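You operate a simulated robot arm through the tools that you are given. There is no shell and no other tool. Be economical: measure what you need, move in short steps, check, and stop when the job is done.

The job below is to be done with a simulated robot arm. You get a single attempt, and the scene is never put back.

Task
Fetch the label roll from the top of the run-off table and set it on the check card there.

Only the result counts: the job must be done as asked and must still hold three seconds after the hand-in. Knocking over, shifting, dropping, spilling or breaking anything else fails it.

Robot
A 7-joint arm with a two-finger parallel gripper, fixed in place. Base frame: the origin is at the foot of the arm, x ahead of it, y to its left, z up; the work surface is at about z = 0. Lengths are in m, angles in degrees, forces in N, time in s.
With the tool pointing down near the work surface it reaches from about 0.22 to 0.58 m from the base axis. Its first joint turns from -66.0 to 66.0 degrees. Payload 2.5 kg.
The TCP is the grasp point between the finger pads, 0.023 m short of the fingertips. In the tool frame z runs along the fingers and y along their closing line. Largest opening 0.094 m; finger width 0.038, thickness 0.01; the body of the gripper, 0.054 by 0.096 m, starts 0.039 m behind the TCP.
Orientation is that of the tool frame in the base frame, as a unit quaternion [x, y, z, w]. With the fingers straight down and closing along the base's y, the tool's x points along the base's -x, its y along +y and its z along -z.

Tools
- The arm moves only by the tool send_rows. Its argument "deltas" is a list of rows, each a list of 3 entries, a list of its own where there are three numbers: the shift along the base's x, y, z in m, then the turn, a rotation vector about the base's x, y, z in degrees, then the opening, from 0 (shut) to 1 (fully open). In form: [[[x, y, z], [ax, ay, az], fingers], ...]. A call has 1 to 10 rows; each row is the pose to reach, as a shift and turn from the pose commanded when the call began. A row lasts 0.2 s, in which the tool goes at most 0.05 m and 8.6 degrees; a call with a longer step from one row to the next is refused whole, and so is a gripper value outside its range. Where a pose cannot be reached the arm comes as near as it can. A force on the tool above 40 N (or 10 N above the force at the start of the call, whichever is more), or a blocked arm, ends the call early, and 0.2 s more pass. The fingers move at their own pace (about 0.108 m/s each) and stop on an object; they squeeze with about 41 N. The grip force told is the motor's: it shows also when the fingers shut on nothing. Time passes only in rows, and 0.2 s behind the last, so rows that repeat a pose let the fingers close. The reply holds the time, the measured pose of the TCP, the force on the tool along the base axes, the opening and the grip force, in the units named above and with some noise, and new pictures: "views" is both (left out), scene, wrist or none.
- Cameras (640 x 400 px; columns grow to the right, rows downward): "scene" is fixed at [0.1093, -0.4009, 0.5421]; the picture's right is [0.89, -0.45, 0.00], its down [-0.26, -0.53, -0.81] and it looks along [0.36, 0.72, -0.59] (base axes); focal length 357 px, centre (320, 200). "wrist" rides on the gripper at [0.086, 0.016, -0.074] in the tool frame; the picture's right is [-0.18, 0.98, 0.00], its down [-0.58, -0.11, -0.81] and it looks along [-0.79, -0.15, 0.59] (tool axes); focal length 243 px, centre (320, 200). There is no depth. A picture from a camera that has moved, and an enlarged one, comes with that camera's place and axes in the base frame and with its lens.
- zoom(camera, box): a new picture of the part [left, top, right, bottom] of that camera's present view, enlarged. It takes no simulated time.
- close_job(): hands the job in; it is judged then, once.

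Work in short steps. Places have to be worked out from the pictures, the camera data and where the tool is seen: move nearer, look again, correct. Check each grasp and each placing, and mend what went wrong. You have 90 turns and 170 pictures in all, those below and enlarged ones among them. Open the gripper and draw the arm clear of the work before you hand the job in, unless the task says otherwise; then end with one line.

The tools are called after "Request:" as name(argument=value, ...) on one line, values as JSON. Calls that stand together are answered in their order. send_rows: Moves the arm, as the interface text tells. Its arguments: {"type":"object","properties":{"deltas":{"type":"array","items":{"type":"array"}},"views":{"type":"string","enum":["both","scene","wrist","none"]}},"required":["deltas"]} The other tools are called the same way: zoom (camera, box) takes an enlarged picture of a part of a camera's view; close_job () hands the job in.

At the start:

```text
t: 0.0
eef_pos: [0.3281, 0.0071, 0.3151]
tcp_rot: [0.0, 1.0, 0.0, 0.001]
wrist_force: [0.1, -0.9, 0.4]
gripper_width: 0.0939
grasp_force: 0.0
```

scene: 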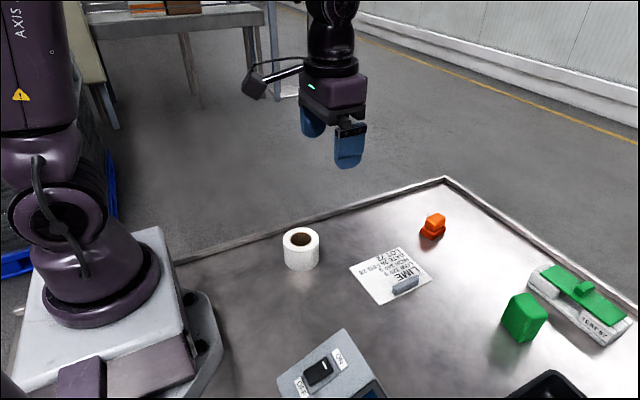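
wrist: 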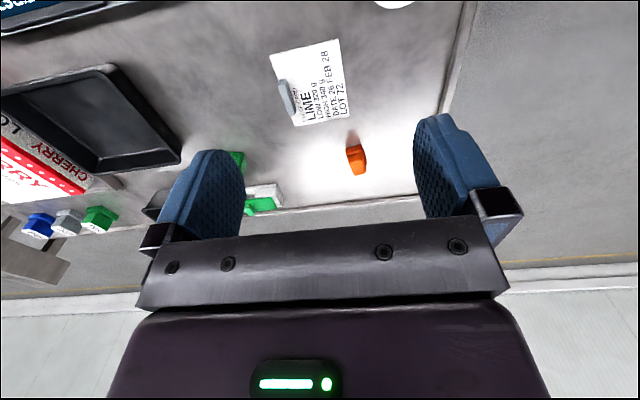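

The label roll is standing near (301,248) in the scene view, and the card near (390,275) has a grey thing on it. I'll zoom in on both.

Request:
zoom(camera="scene", box=[260, 210, 460, 335])

Request:
zoom(camera="wrist", box=[240, 0, 440, 125])

```text
3.20 times, centred on (360, 272) of scene
camera zoom: at [0.1093, -0.4009, 0.5421], right [0.89, -0.45, 0.0], down [-0.26, -0.53, -0.81], along [0.36, 0.72, -0.59], focal length 1143 px, centre (192, -32)
```

zoom: 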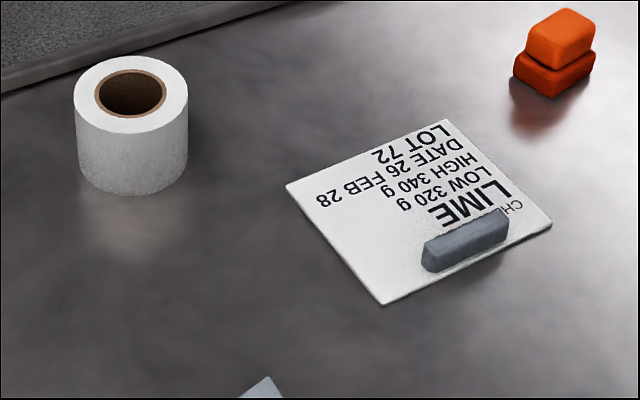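

```text
3.20 times, centred on (340, 62) of wrist
camera zoom: at [0.2432, 0.0238, 0.3898], right [0.18, 0.98, 0.0], down [0.58, -0.11, 0.81], along [0.79, -0.15, -0.59], focal length 776 px, centre (256, 640)
```

zoom: 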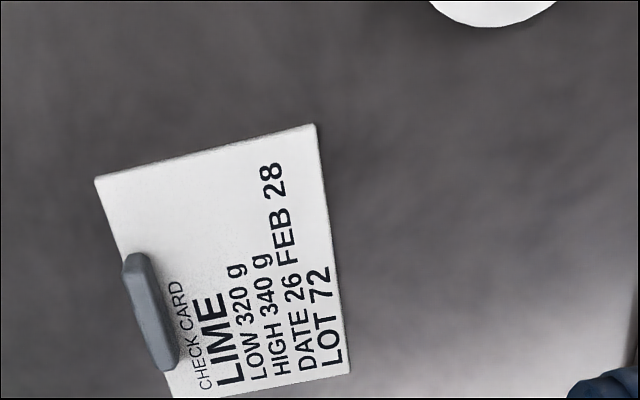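

I put the roll at about (0.312, 0.090), roughly 0.071 m across and 0.055 m high. The card spans x 0.39–0.518 and y −0.08–0.024, and the grey bar lies along its −y edge. Gripping along x keeps the fingers off the bar, so I'll start yawing −90° while moving above the roll.

Request:
send_rows(deltas=[[[0, 0.008, -0.01], [0, 0, -8.5], 1], [[-0.002, 0.016, -0.02], [0, 0, -17], 1], [[-0.004, 0.024, -0.03], [0, 0, -25.5], 1], [[-0.006, 0.032, -0.04], [0, 0, -34], 1], [[-0.008, 0.04, -0.05], [0, 0, -42.5], 1], [[-0.01, 0.048, -0.06], [0, 0, -51], 1], [[-0.012, 0.056, -0.07], [0, 0, -59.5], 1], [[-0.014, 0.064, -0.08], [0, 0, -68], 1], [[-0.016, 0.072, -0.09], [0, 0, -76.5], 1], [[-0.016, 0.083, -0.1], [0, 0, -85], 1]], views="none")

```text
t: 2.2
eef_pos: [0.3137, 0.0916, 0.2146]
tcp_rot: [0.677, 0.736, 0.001, 0.0]
wrist_force: [0.3, 0.4, -0.5]
gripper_width: 0.0938
grasp_force: 0.1
```

The tool is above the roll. I'll finish the yaw, lower to about z = 0.14 and look.

Request:
send_rows(deltas=[[[0, 0, -0.03], [0, 0, -5], 1], [[-0.001, -0.001, -0.075], [0, 0, -5], 1]])

```text
t: 2.8
eef_pos: [0.3126, 0.0894, 0.1373]
tcp_rot: [0.707, 0.707, 0.0, 0.0]
wrist_force: [0.0, -0.5, 0.4]
gripper_width: 0.0941
grasp_force: 0.1
camera wrist: at [0.3287, 0.176, 0.2122], right [0.98, -0.19, 0.0], down [-0.11, -0.58, 0.81], along [-0.15, -0.79, -0.59], focal length 243 px, centre (320, 200)
```

scene: 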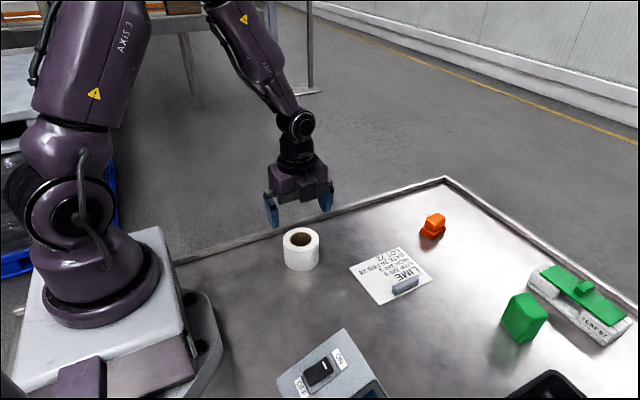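
wrist: 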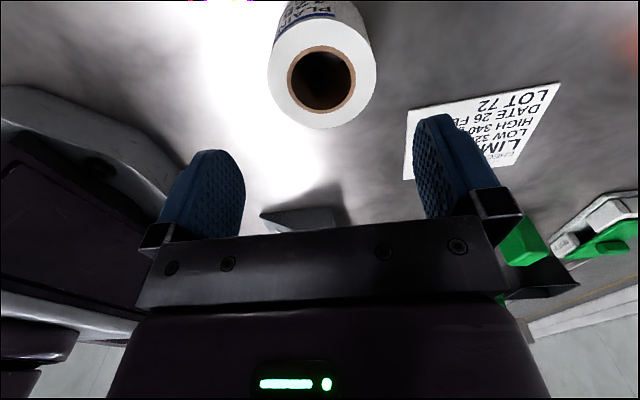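

The wrist view puts the roll centre at about (0.314, 0.092), which agrees with the scene view. I'll lower straight down over it with the fingers open.

Request:
send_rows(deltas=[[[0.001, 0.002, -0.025], [0, 0, 0], 1], [[0.001, 0.002, -0.05], [0, 0, 0], 1], [[0.001, 0.002, -0.065], [0, 0, 0], 1], [[0.001, 0.002, -0.08], [0, 0, 0], 1]])

```text
t: 3.8
eef_pos: [0.314, 0.0928, 0.0578]
tcp_rot: [0.707, 0.707, 0.001, 0.0]
wrist_force: [0.8, 0.2, -0.6]
gripper_width: 0.0939
grasp_force: 0.0
camera wrist: at [0.3307, 0.1783, 0.1327], right [0.98, -0.18, 0.0], down [-0.11, -0.58, 0.81], along [-0.15, -0.79, -0.59], focal length 243 px, centre (320, 200)
```

scene: 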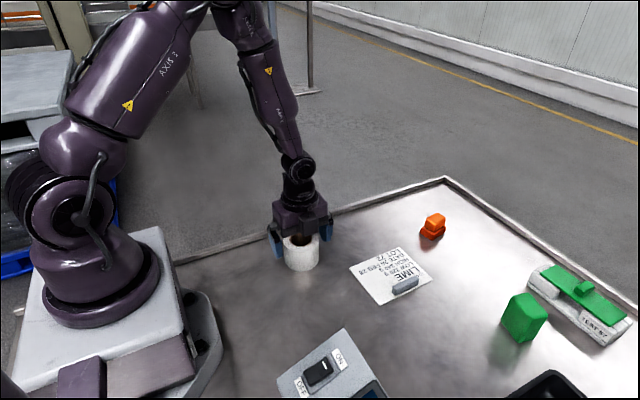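
wrist: 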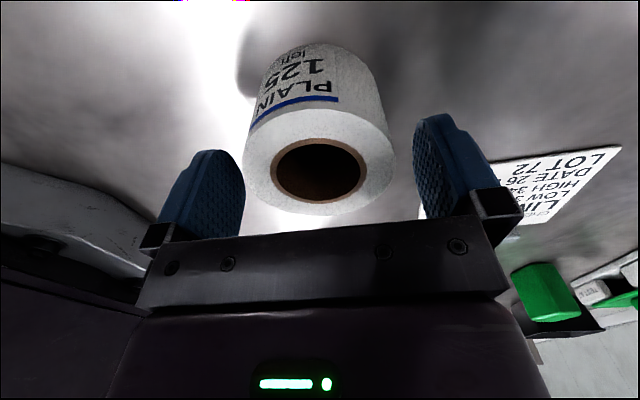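

The roll is centred between the fingers, and its height looks like about 0.05 m. I'll lower to z ≈ 0.033 and close.

Request:
send_rows(deltas=[[[0, 0, -0.012], [0, 0, 0], 1], [[0, 0, -0.024], [0, 0, 0], 1], [[0, 0, -0.024], [0, 0, 0], 0.6], [[0, 0, -0.024], [0, 0, 0], 0.6], [[0, 0, -0.024], [0, 0, 0], 0.6]])

```text
t: 5.0
eef_pos: [0.3136, 0.092, 0.0353]
tcp_rot: [0.707, 0.707, 0.0, 0.0]
wrist_force: [-0.5, -0.1, -0.5]
gripper_width: 0.0703
grasp_force: 40.5
camera wrist: at [0.3317, 0.1789, 0.1099], right [0.98, -0.18, 0.0], down [-0.11, -0.58, 0.81], along [-0.15, -0.79, -0.59], focal length 243 px, centre (320, 200)
```

scene: 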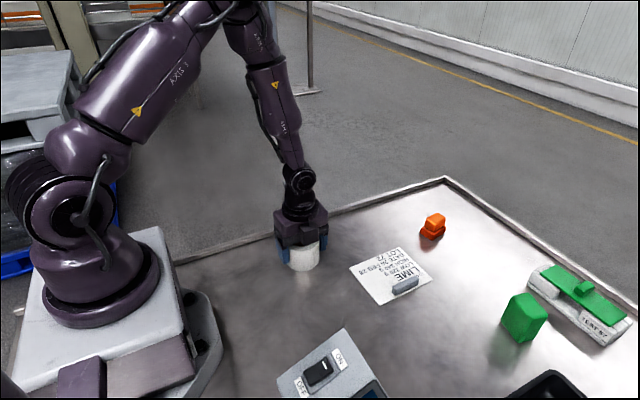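
wrist: 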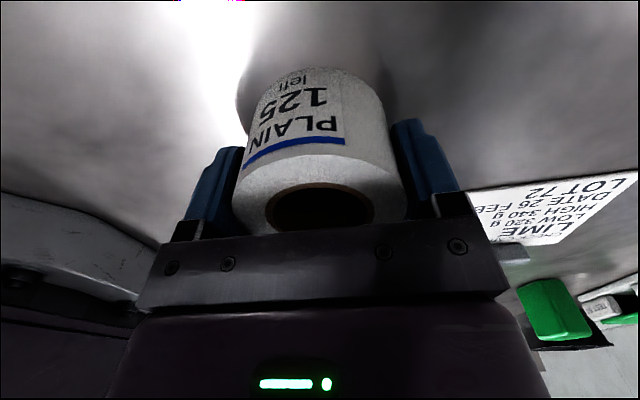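

The roll is gripped at 0.070 m wide with 40 N. I'll lift about 0.08 m and carry it above the clear part of the card, near (0.453, −0.014).

Request:
send_rows(deltas=[[[0, 0, 0.03], [0, 0, 0], 0.6], [[0, 0, 0.08], [0, 0, 0], 0.6], [[0.025, -0.02, 0.08], [0, 0, 0], 0.6], [[0.05, -0.04, 0.08], [0, 0, 0], 0.6], [[0.08, -0.06, 0.08], [0, 0, 0], 0.6], [[0.11, -0.08, 0.08], [0, 0, 0], 0.6], [[0.13, -0.098, 0.08], [0, 0, 0], 0.6], [[0.14, -0.106, 0.08], [0, 0, 0], 0.6], [[0.14, -0.106, 0.07], [0, 0, 0], 0.6]])

```text
t: 7.0
eef_pos: [0.4517, -0.0155, 0.1058]
tcp_rot: [0.707, 0.707, 0.0, 0.0]
wrist_force: [-0.6, 0.4, -1.1]
gripper_width: 0.0702
grasp_force: 41.0
camera wrist: at [0.4687, 0.0718, 0.18], right [0.98, -0.18, 0.0], down [-0.11, -0.58, 0.81], along [-0.15, -0.79, -0.59], focal length 243 px, centre (320, 200)
```

scene: 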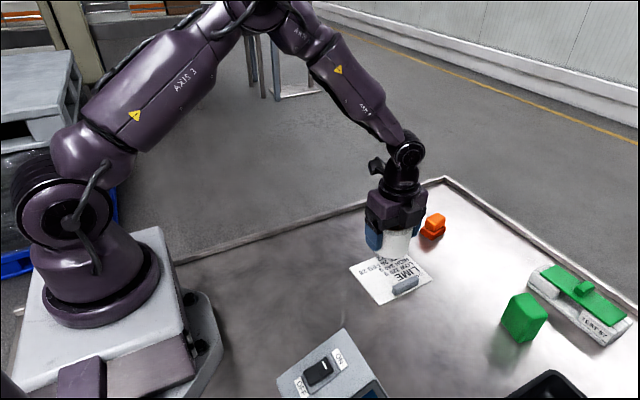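
wrist: 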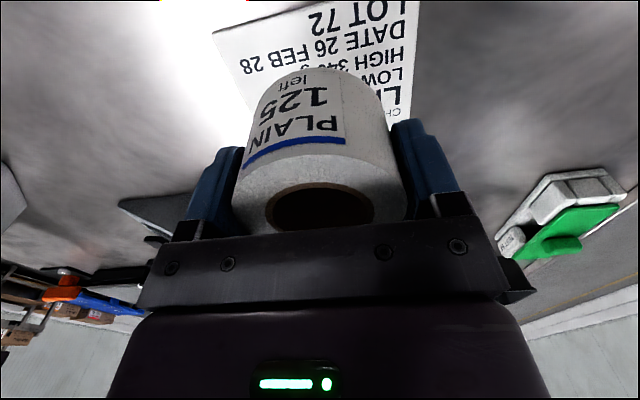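

The roll hangs over the card. I'll lower to about 0.015 m above it and check the gap to the bar.

Request:
send_rows(deltas=[[[0, 0, -0.02], [0, 0, 0], 0.6], [[0, 0, -0.04], [0, 0, 0], 0.6], [[0, 0, -0.055], [0, 0, 0], 0.6]], views="wrist")

Request:
zoom(camera="scene", box=[310, 190, 470, 320])

```text
t: 7.8
eef_pos: [0.4524, -0.0149, 0.0501]
tcp_rot: [0.707, 0.707, 0.0, 0.0]
wrist_force: [-0.1, 0.3, -1.1]
gripper_width: 0.0703
grasp_force: 41.0
camera wrist: at [0.469, 0.0714, 0.1251], right [0.98, -0.18, 0.0], down [-0.11, -0.58, 0.81], along [-0.15, -0.79, -0.59], focal length 243 px, centre (320, 200)
```

wrist: 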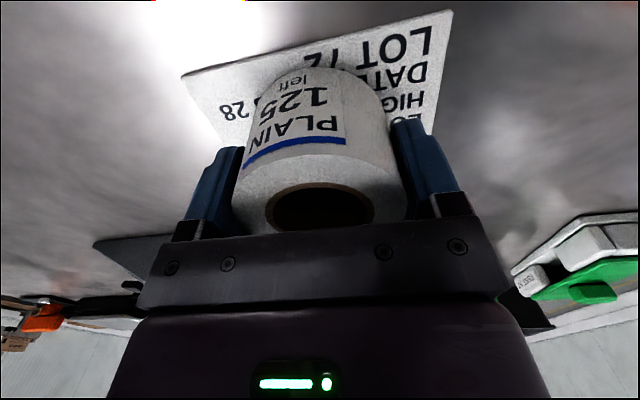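

```text
3.08 times, centred on (390, 255) of scene
camera zoom: at [0.1093, -0.4009, 0.5421], right [0.89, -0.45, 0.0], down [-0.26, -0.53, -0.81], along [0.36, 0.72, -0.59], focal length 1099 px, centre (105, 31)
```

zoom: 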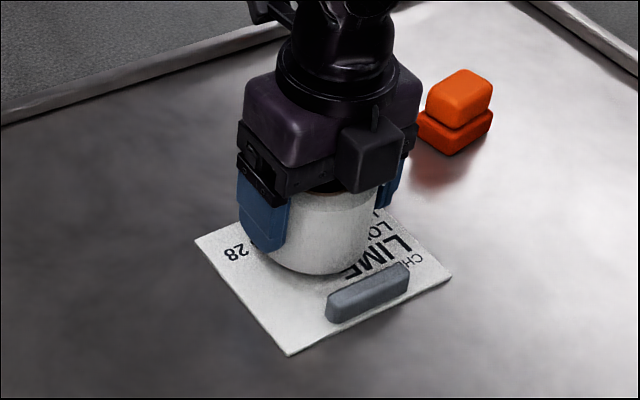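

The roll is fully over the card and clear of the bar. I'll lower gently to contact while watching the force.

Request:
send_rows(deltas=[[[0, 0, -0.006], [0, 0, 0], 0.6], [[0, 0, -0.01], [0, 0, 0], 0.6], [[0, 0, -0.0125], [0, 0, 0], 0.6], [[0, 0, -0.0125], [0, 0, 0], 0.6]], views="none")

Request:
zoom(camera="scene", box=[310, 190, 470, 320])

```text
t: 8.8
eef_pos: [0.452, -0.0158, 0.0396]
tcp_rot: [0.707, 0.707, 0.001, 0.001]
wrist_force: [-7.2, 1.1, 19.9]
gripper_width: 0.0702
grasp_force: 40.8
```

```text
3.08 times, centred on (390, 255) of scene
camera zoom: at [0.1092, -0.4009, 0.5422], right [0.89, -0.45, 0.0], down [-0.26, -0.53, -0.81], along [0.36, 0.72, -0.59], focal length 1099 px, centre (105, 31)
```

zoom: 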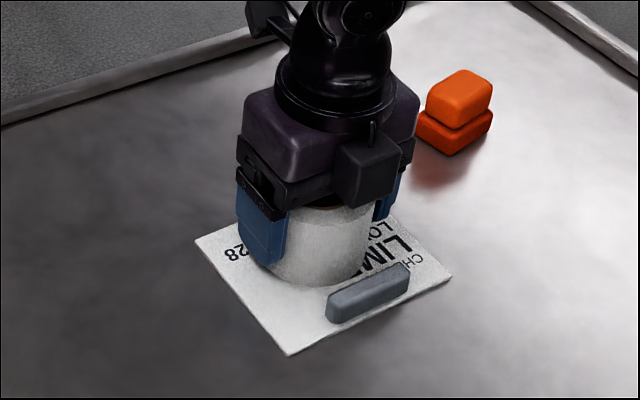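

Contact shows 20 N upward, and the card hasn't moved. I'll ease up 2 mm to relieve the push and open the fingers.

Request:
send_rows(deltas=[[[0, 0, 0.0018], [0, 0, 0], 0.6], [[0, 0, 0.0018], [0, 0, 0], 0.6]], views="none")

```text
t: 9.4
eef_pos: [0.4518, -0.015, 0.0397]
tcp_rot: [0.707, 0.708, -0.001, 0.0]
wrist_force: [0.1, -0.2, -0.1]
gripper_width: 0.0703
grasp_force: 41.3
```

The force is back near zero and the roll sits on the card. I'll open in place, then rise straight up.

Request:
send_rows(deltas=[[[0, 0, 0], [0, 0, 0], 0.85], [[0, 0, 0], [0, 0, 0], 0.95], [[0, 0, 0], [0, 0, 0], 0.95], [[0, 0, 0.02], [0, 0, 0], 0.95], [[0, 0, 0.05], [0, 0, 0], 0.95], [[0, 0, 0.09], [0, 0, 0], 0.95], [[0, 0, 0.13], [0, 0, 0], 0.95], [[-0.02, 0.03, 0.16], [0, 0, 0], 0.95], [[-0.05, 0.06, 0.18], [0, 0, 0], 0.95]])

Request:
zoom(camera="scene", box=[310, 190, 470, 320])

```text
t: 11.4
eef_pos: [0.4042, 0.0408, 0.2219]
tcp_rot: [0.707, 0.707, 0.001, 0.0]
wrist_force: [1.1, 0.3, 0.4]
gripper_width: 0.0895
grasp_force: 0.0
camera wrist: at [0.421, 0.1288, 0.2959], right [0.98, -0.18, 0.0], down [-0.11, -0.58, 0.81], along [-0.15, -0.79, -0.59], focal length 243 px, centre (320, 200)
```

scene: 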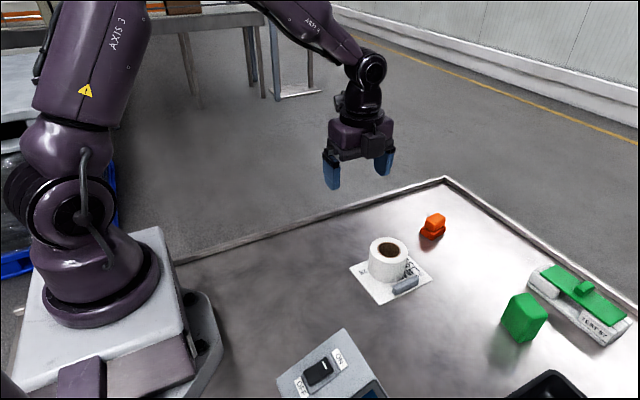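
wrist: 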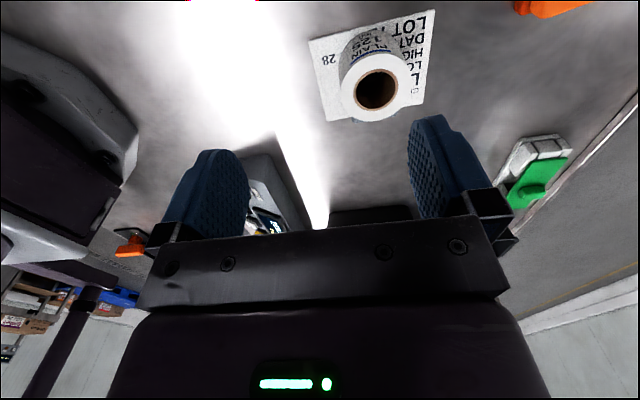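

```text
3.08 times, centred on (390, 255) of scene
camera zoom: at [0.1093, -0.4009, 0.5421], right [0.89, -0.45, 0.0], down [-0.26, -0.53, -0.81], along [0.36, 0.72, -0.59], focal length 1099 px, centre (105, 31)
```

zoom: 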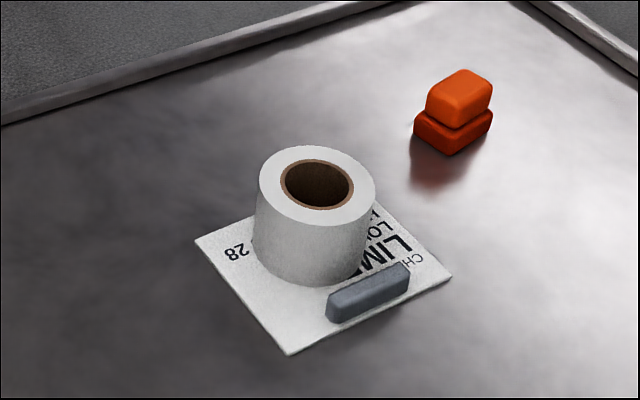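

The roll stands flat on the card. The card and bar haven't moved, and the arm is clear with the gripper open, so I'm handing in.

Request:
close_job()

```text
The job is handed in.
```

The label roll is standing upright on the check card, with the card and its grey bar unmoved, and the job is handed in.
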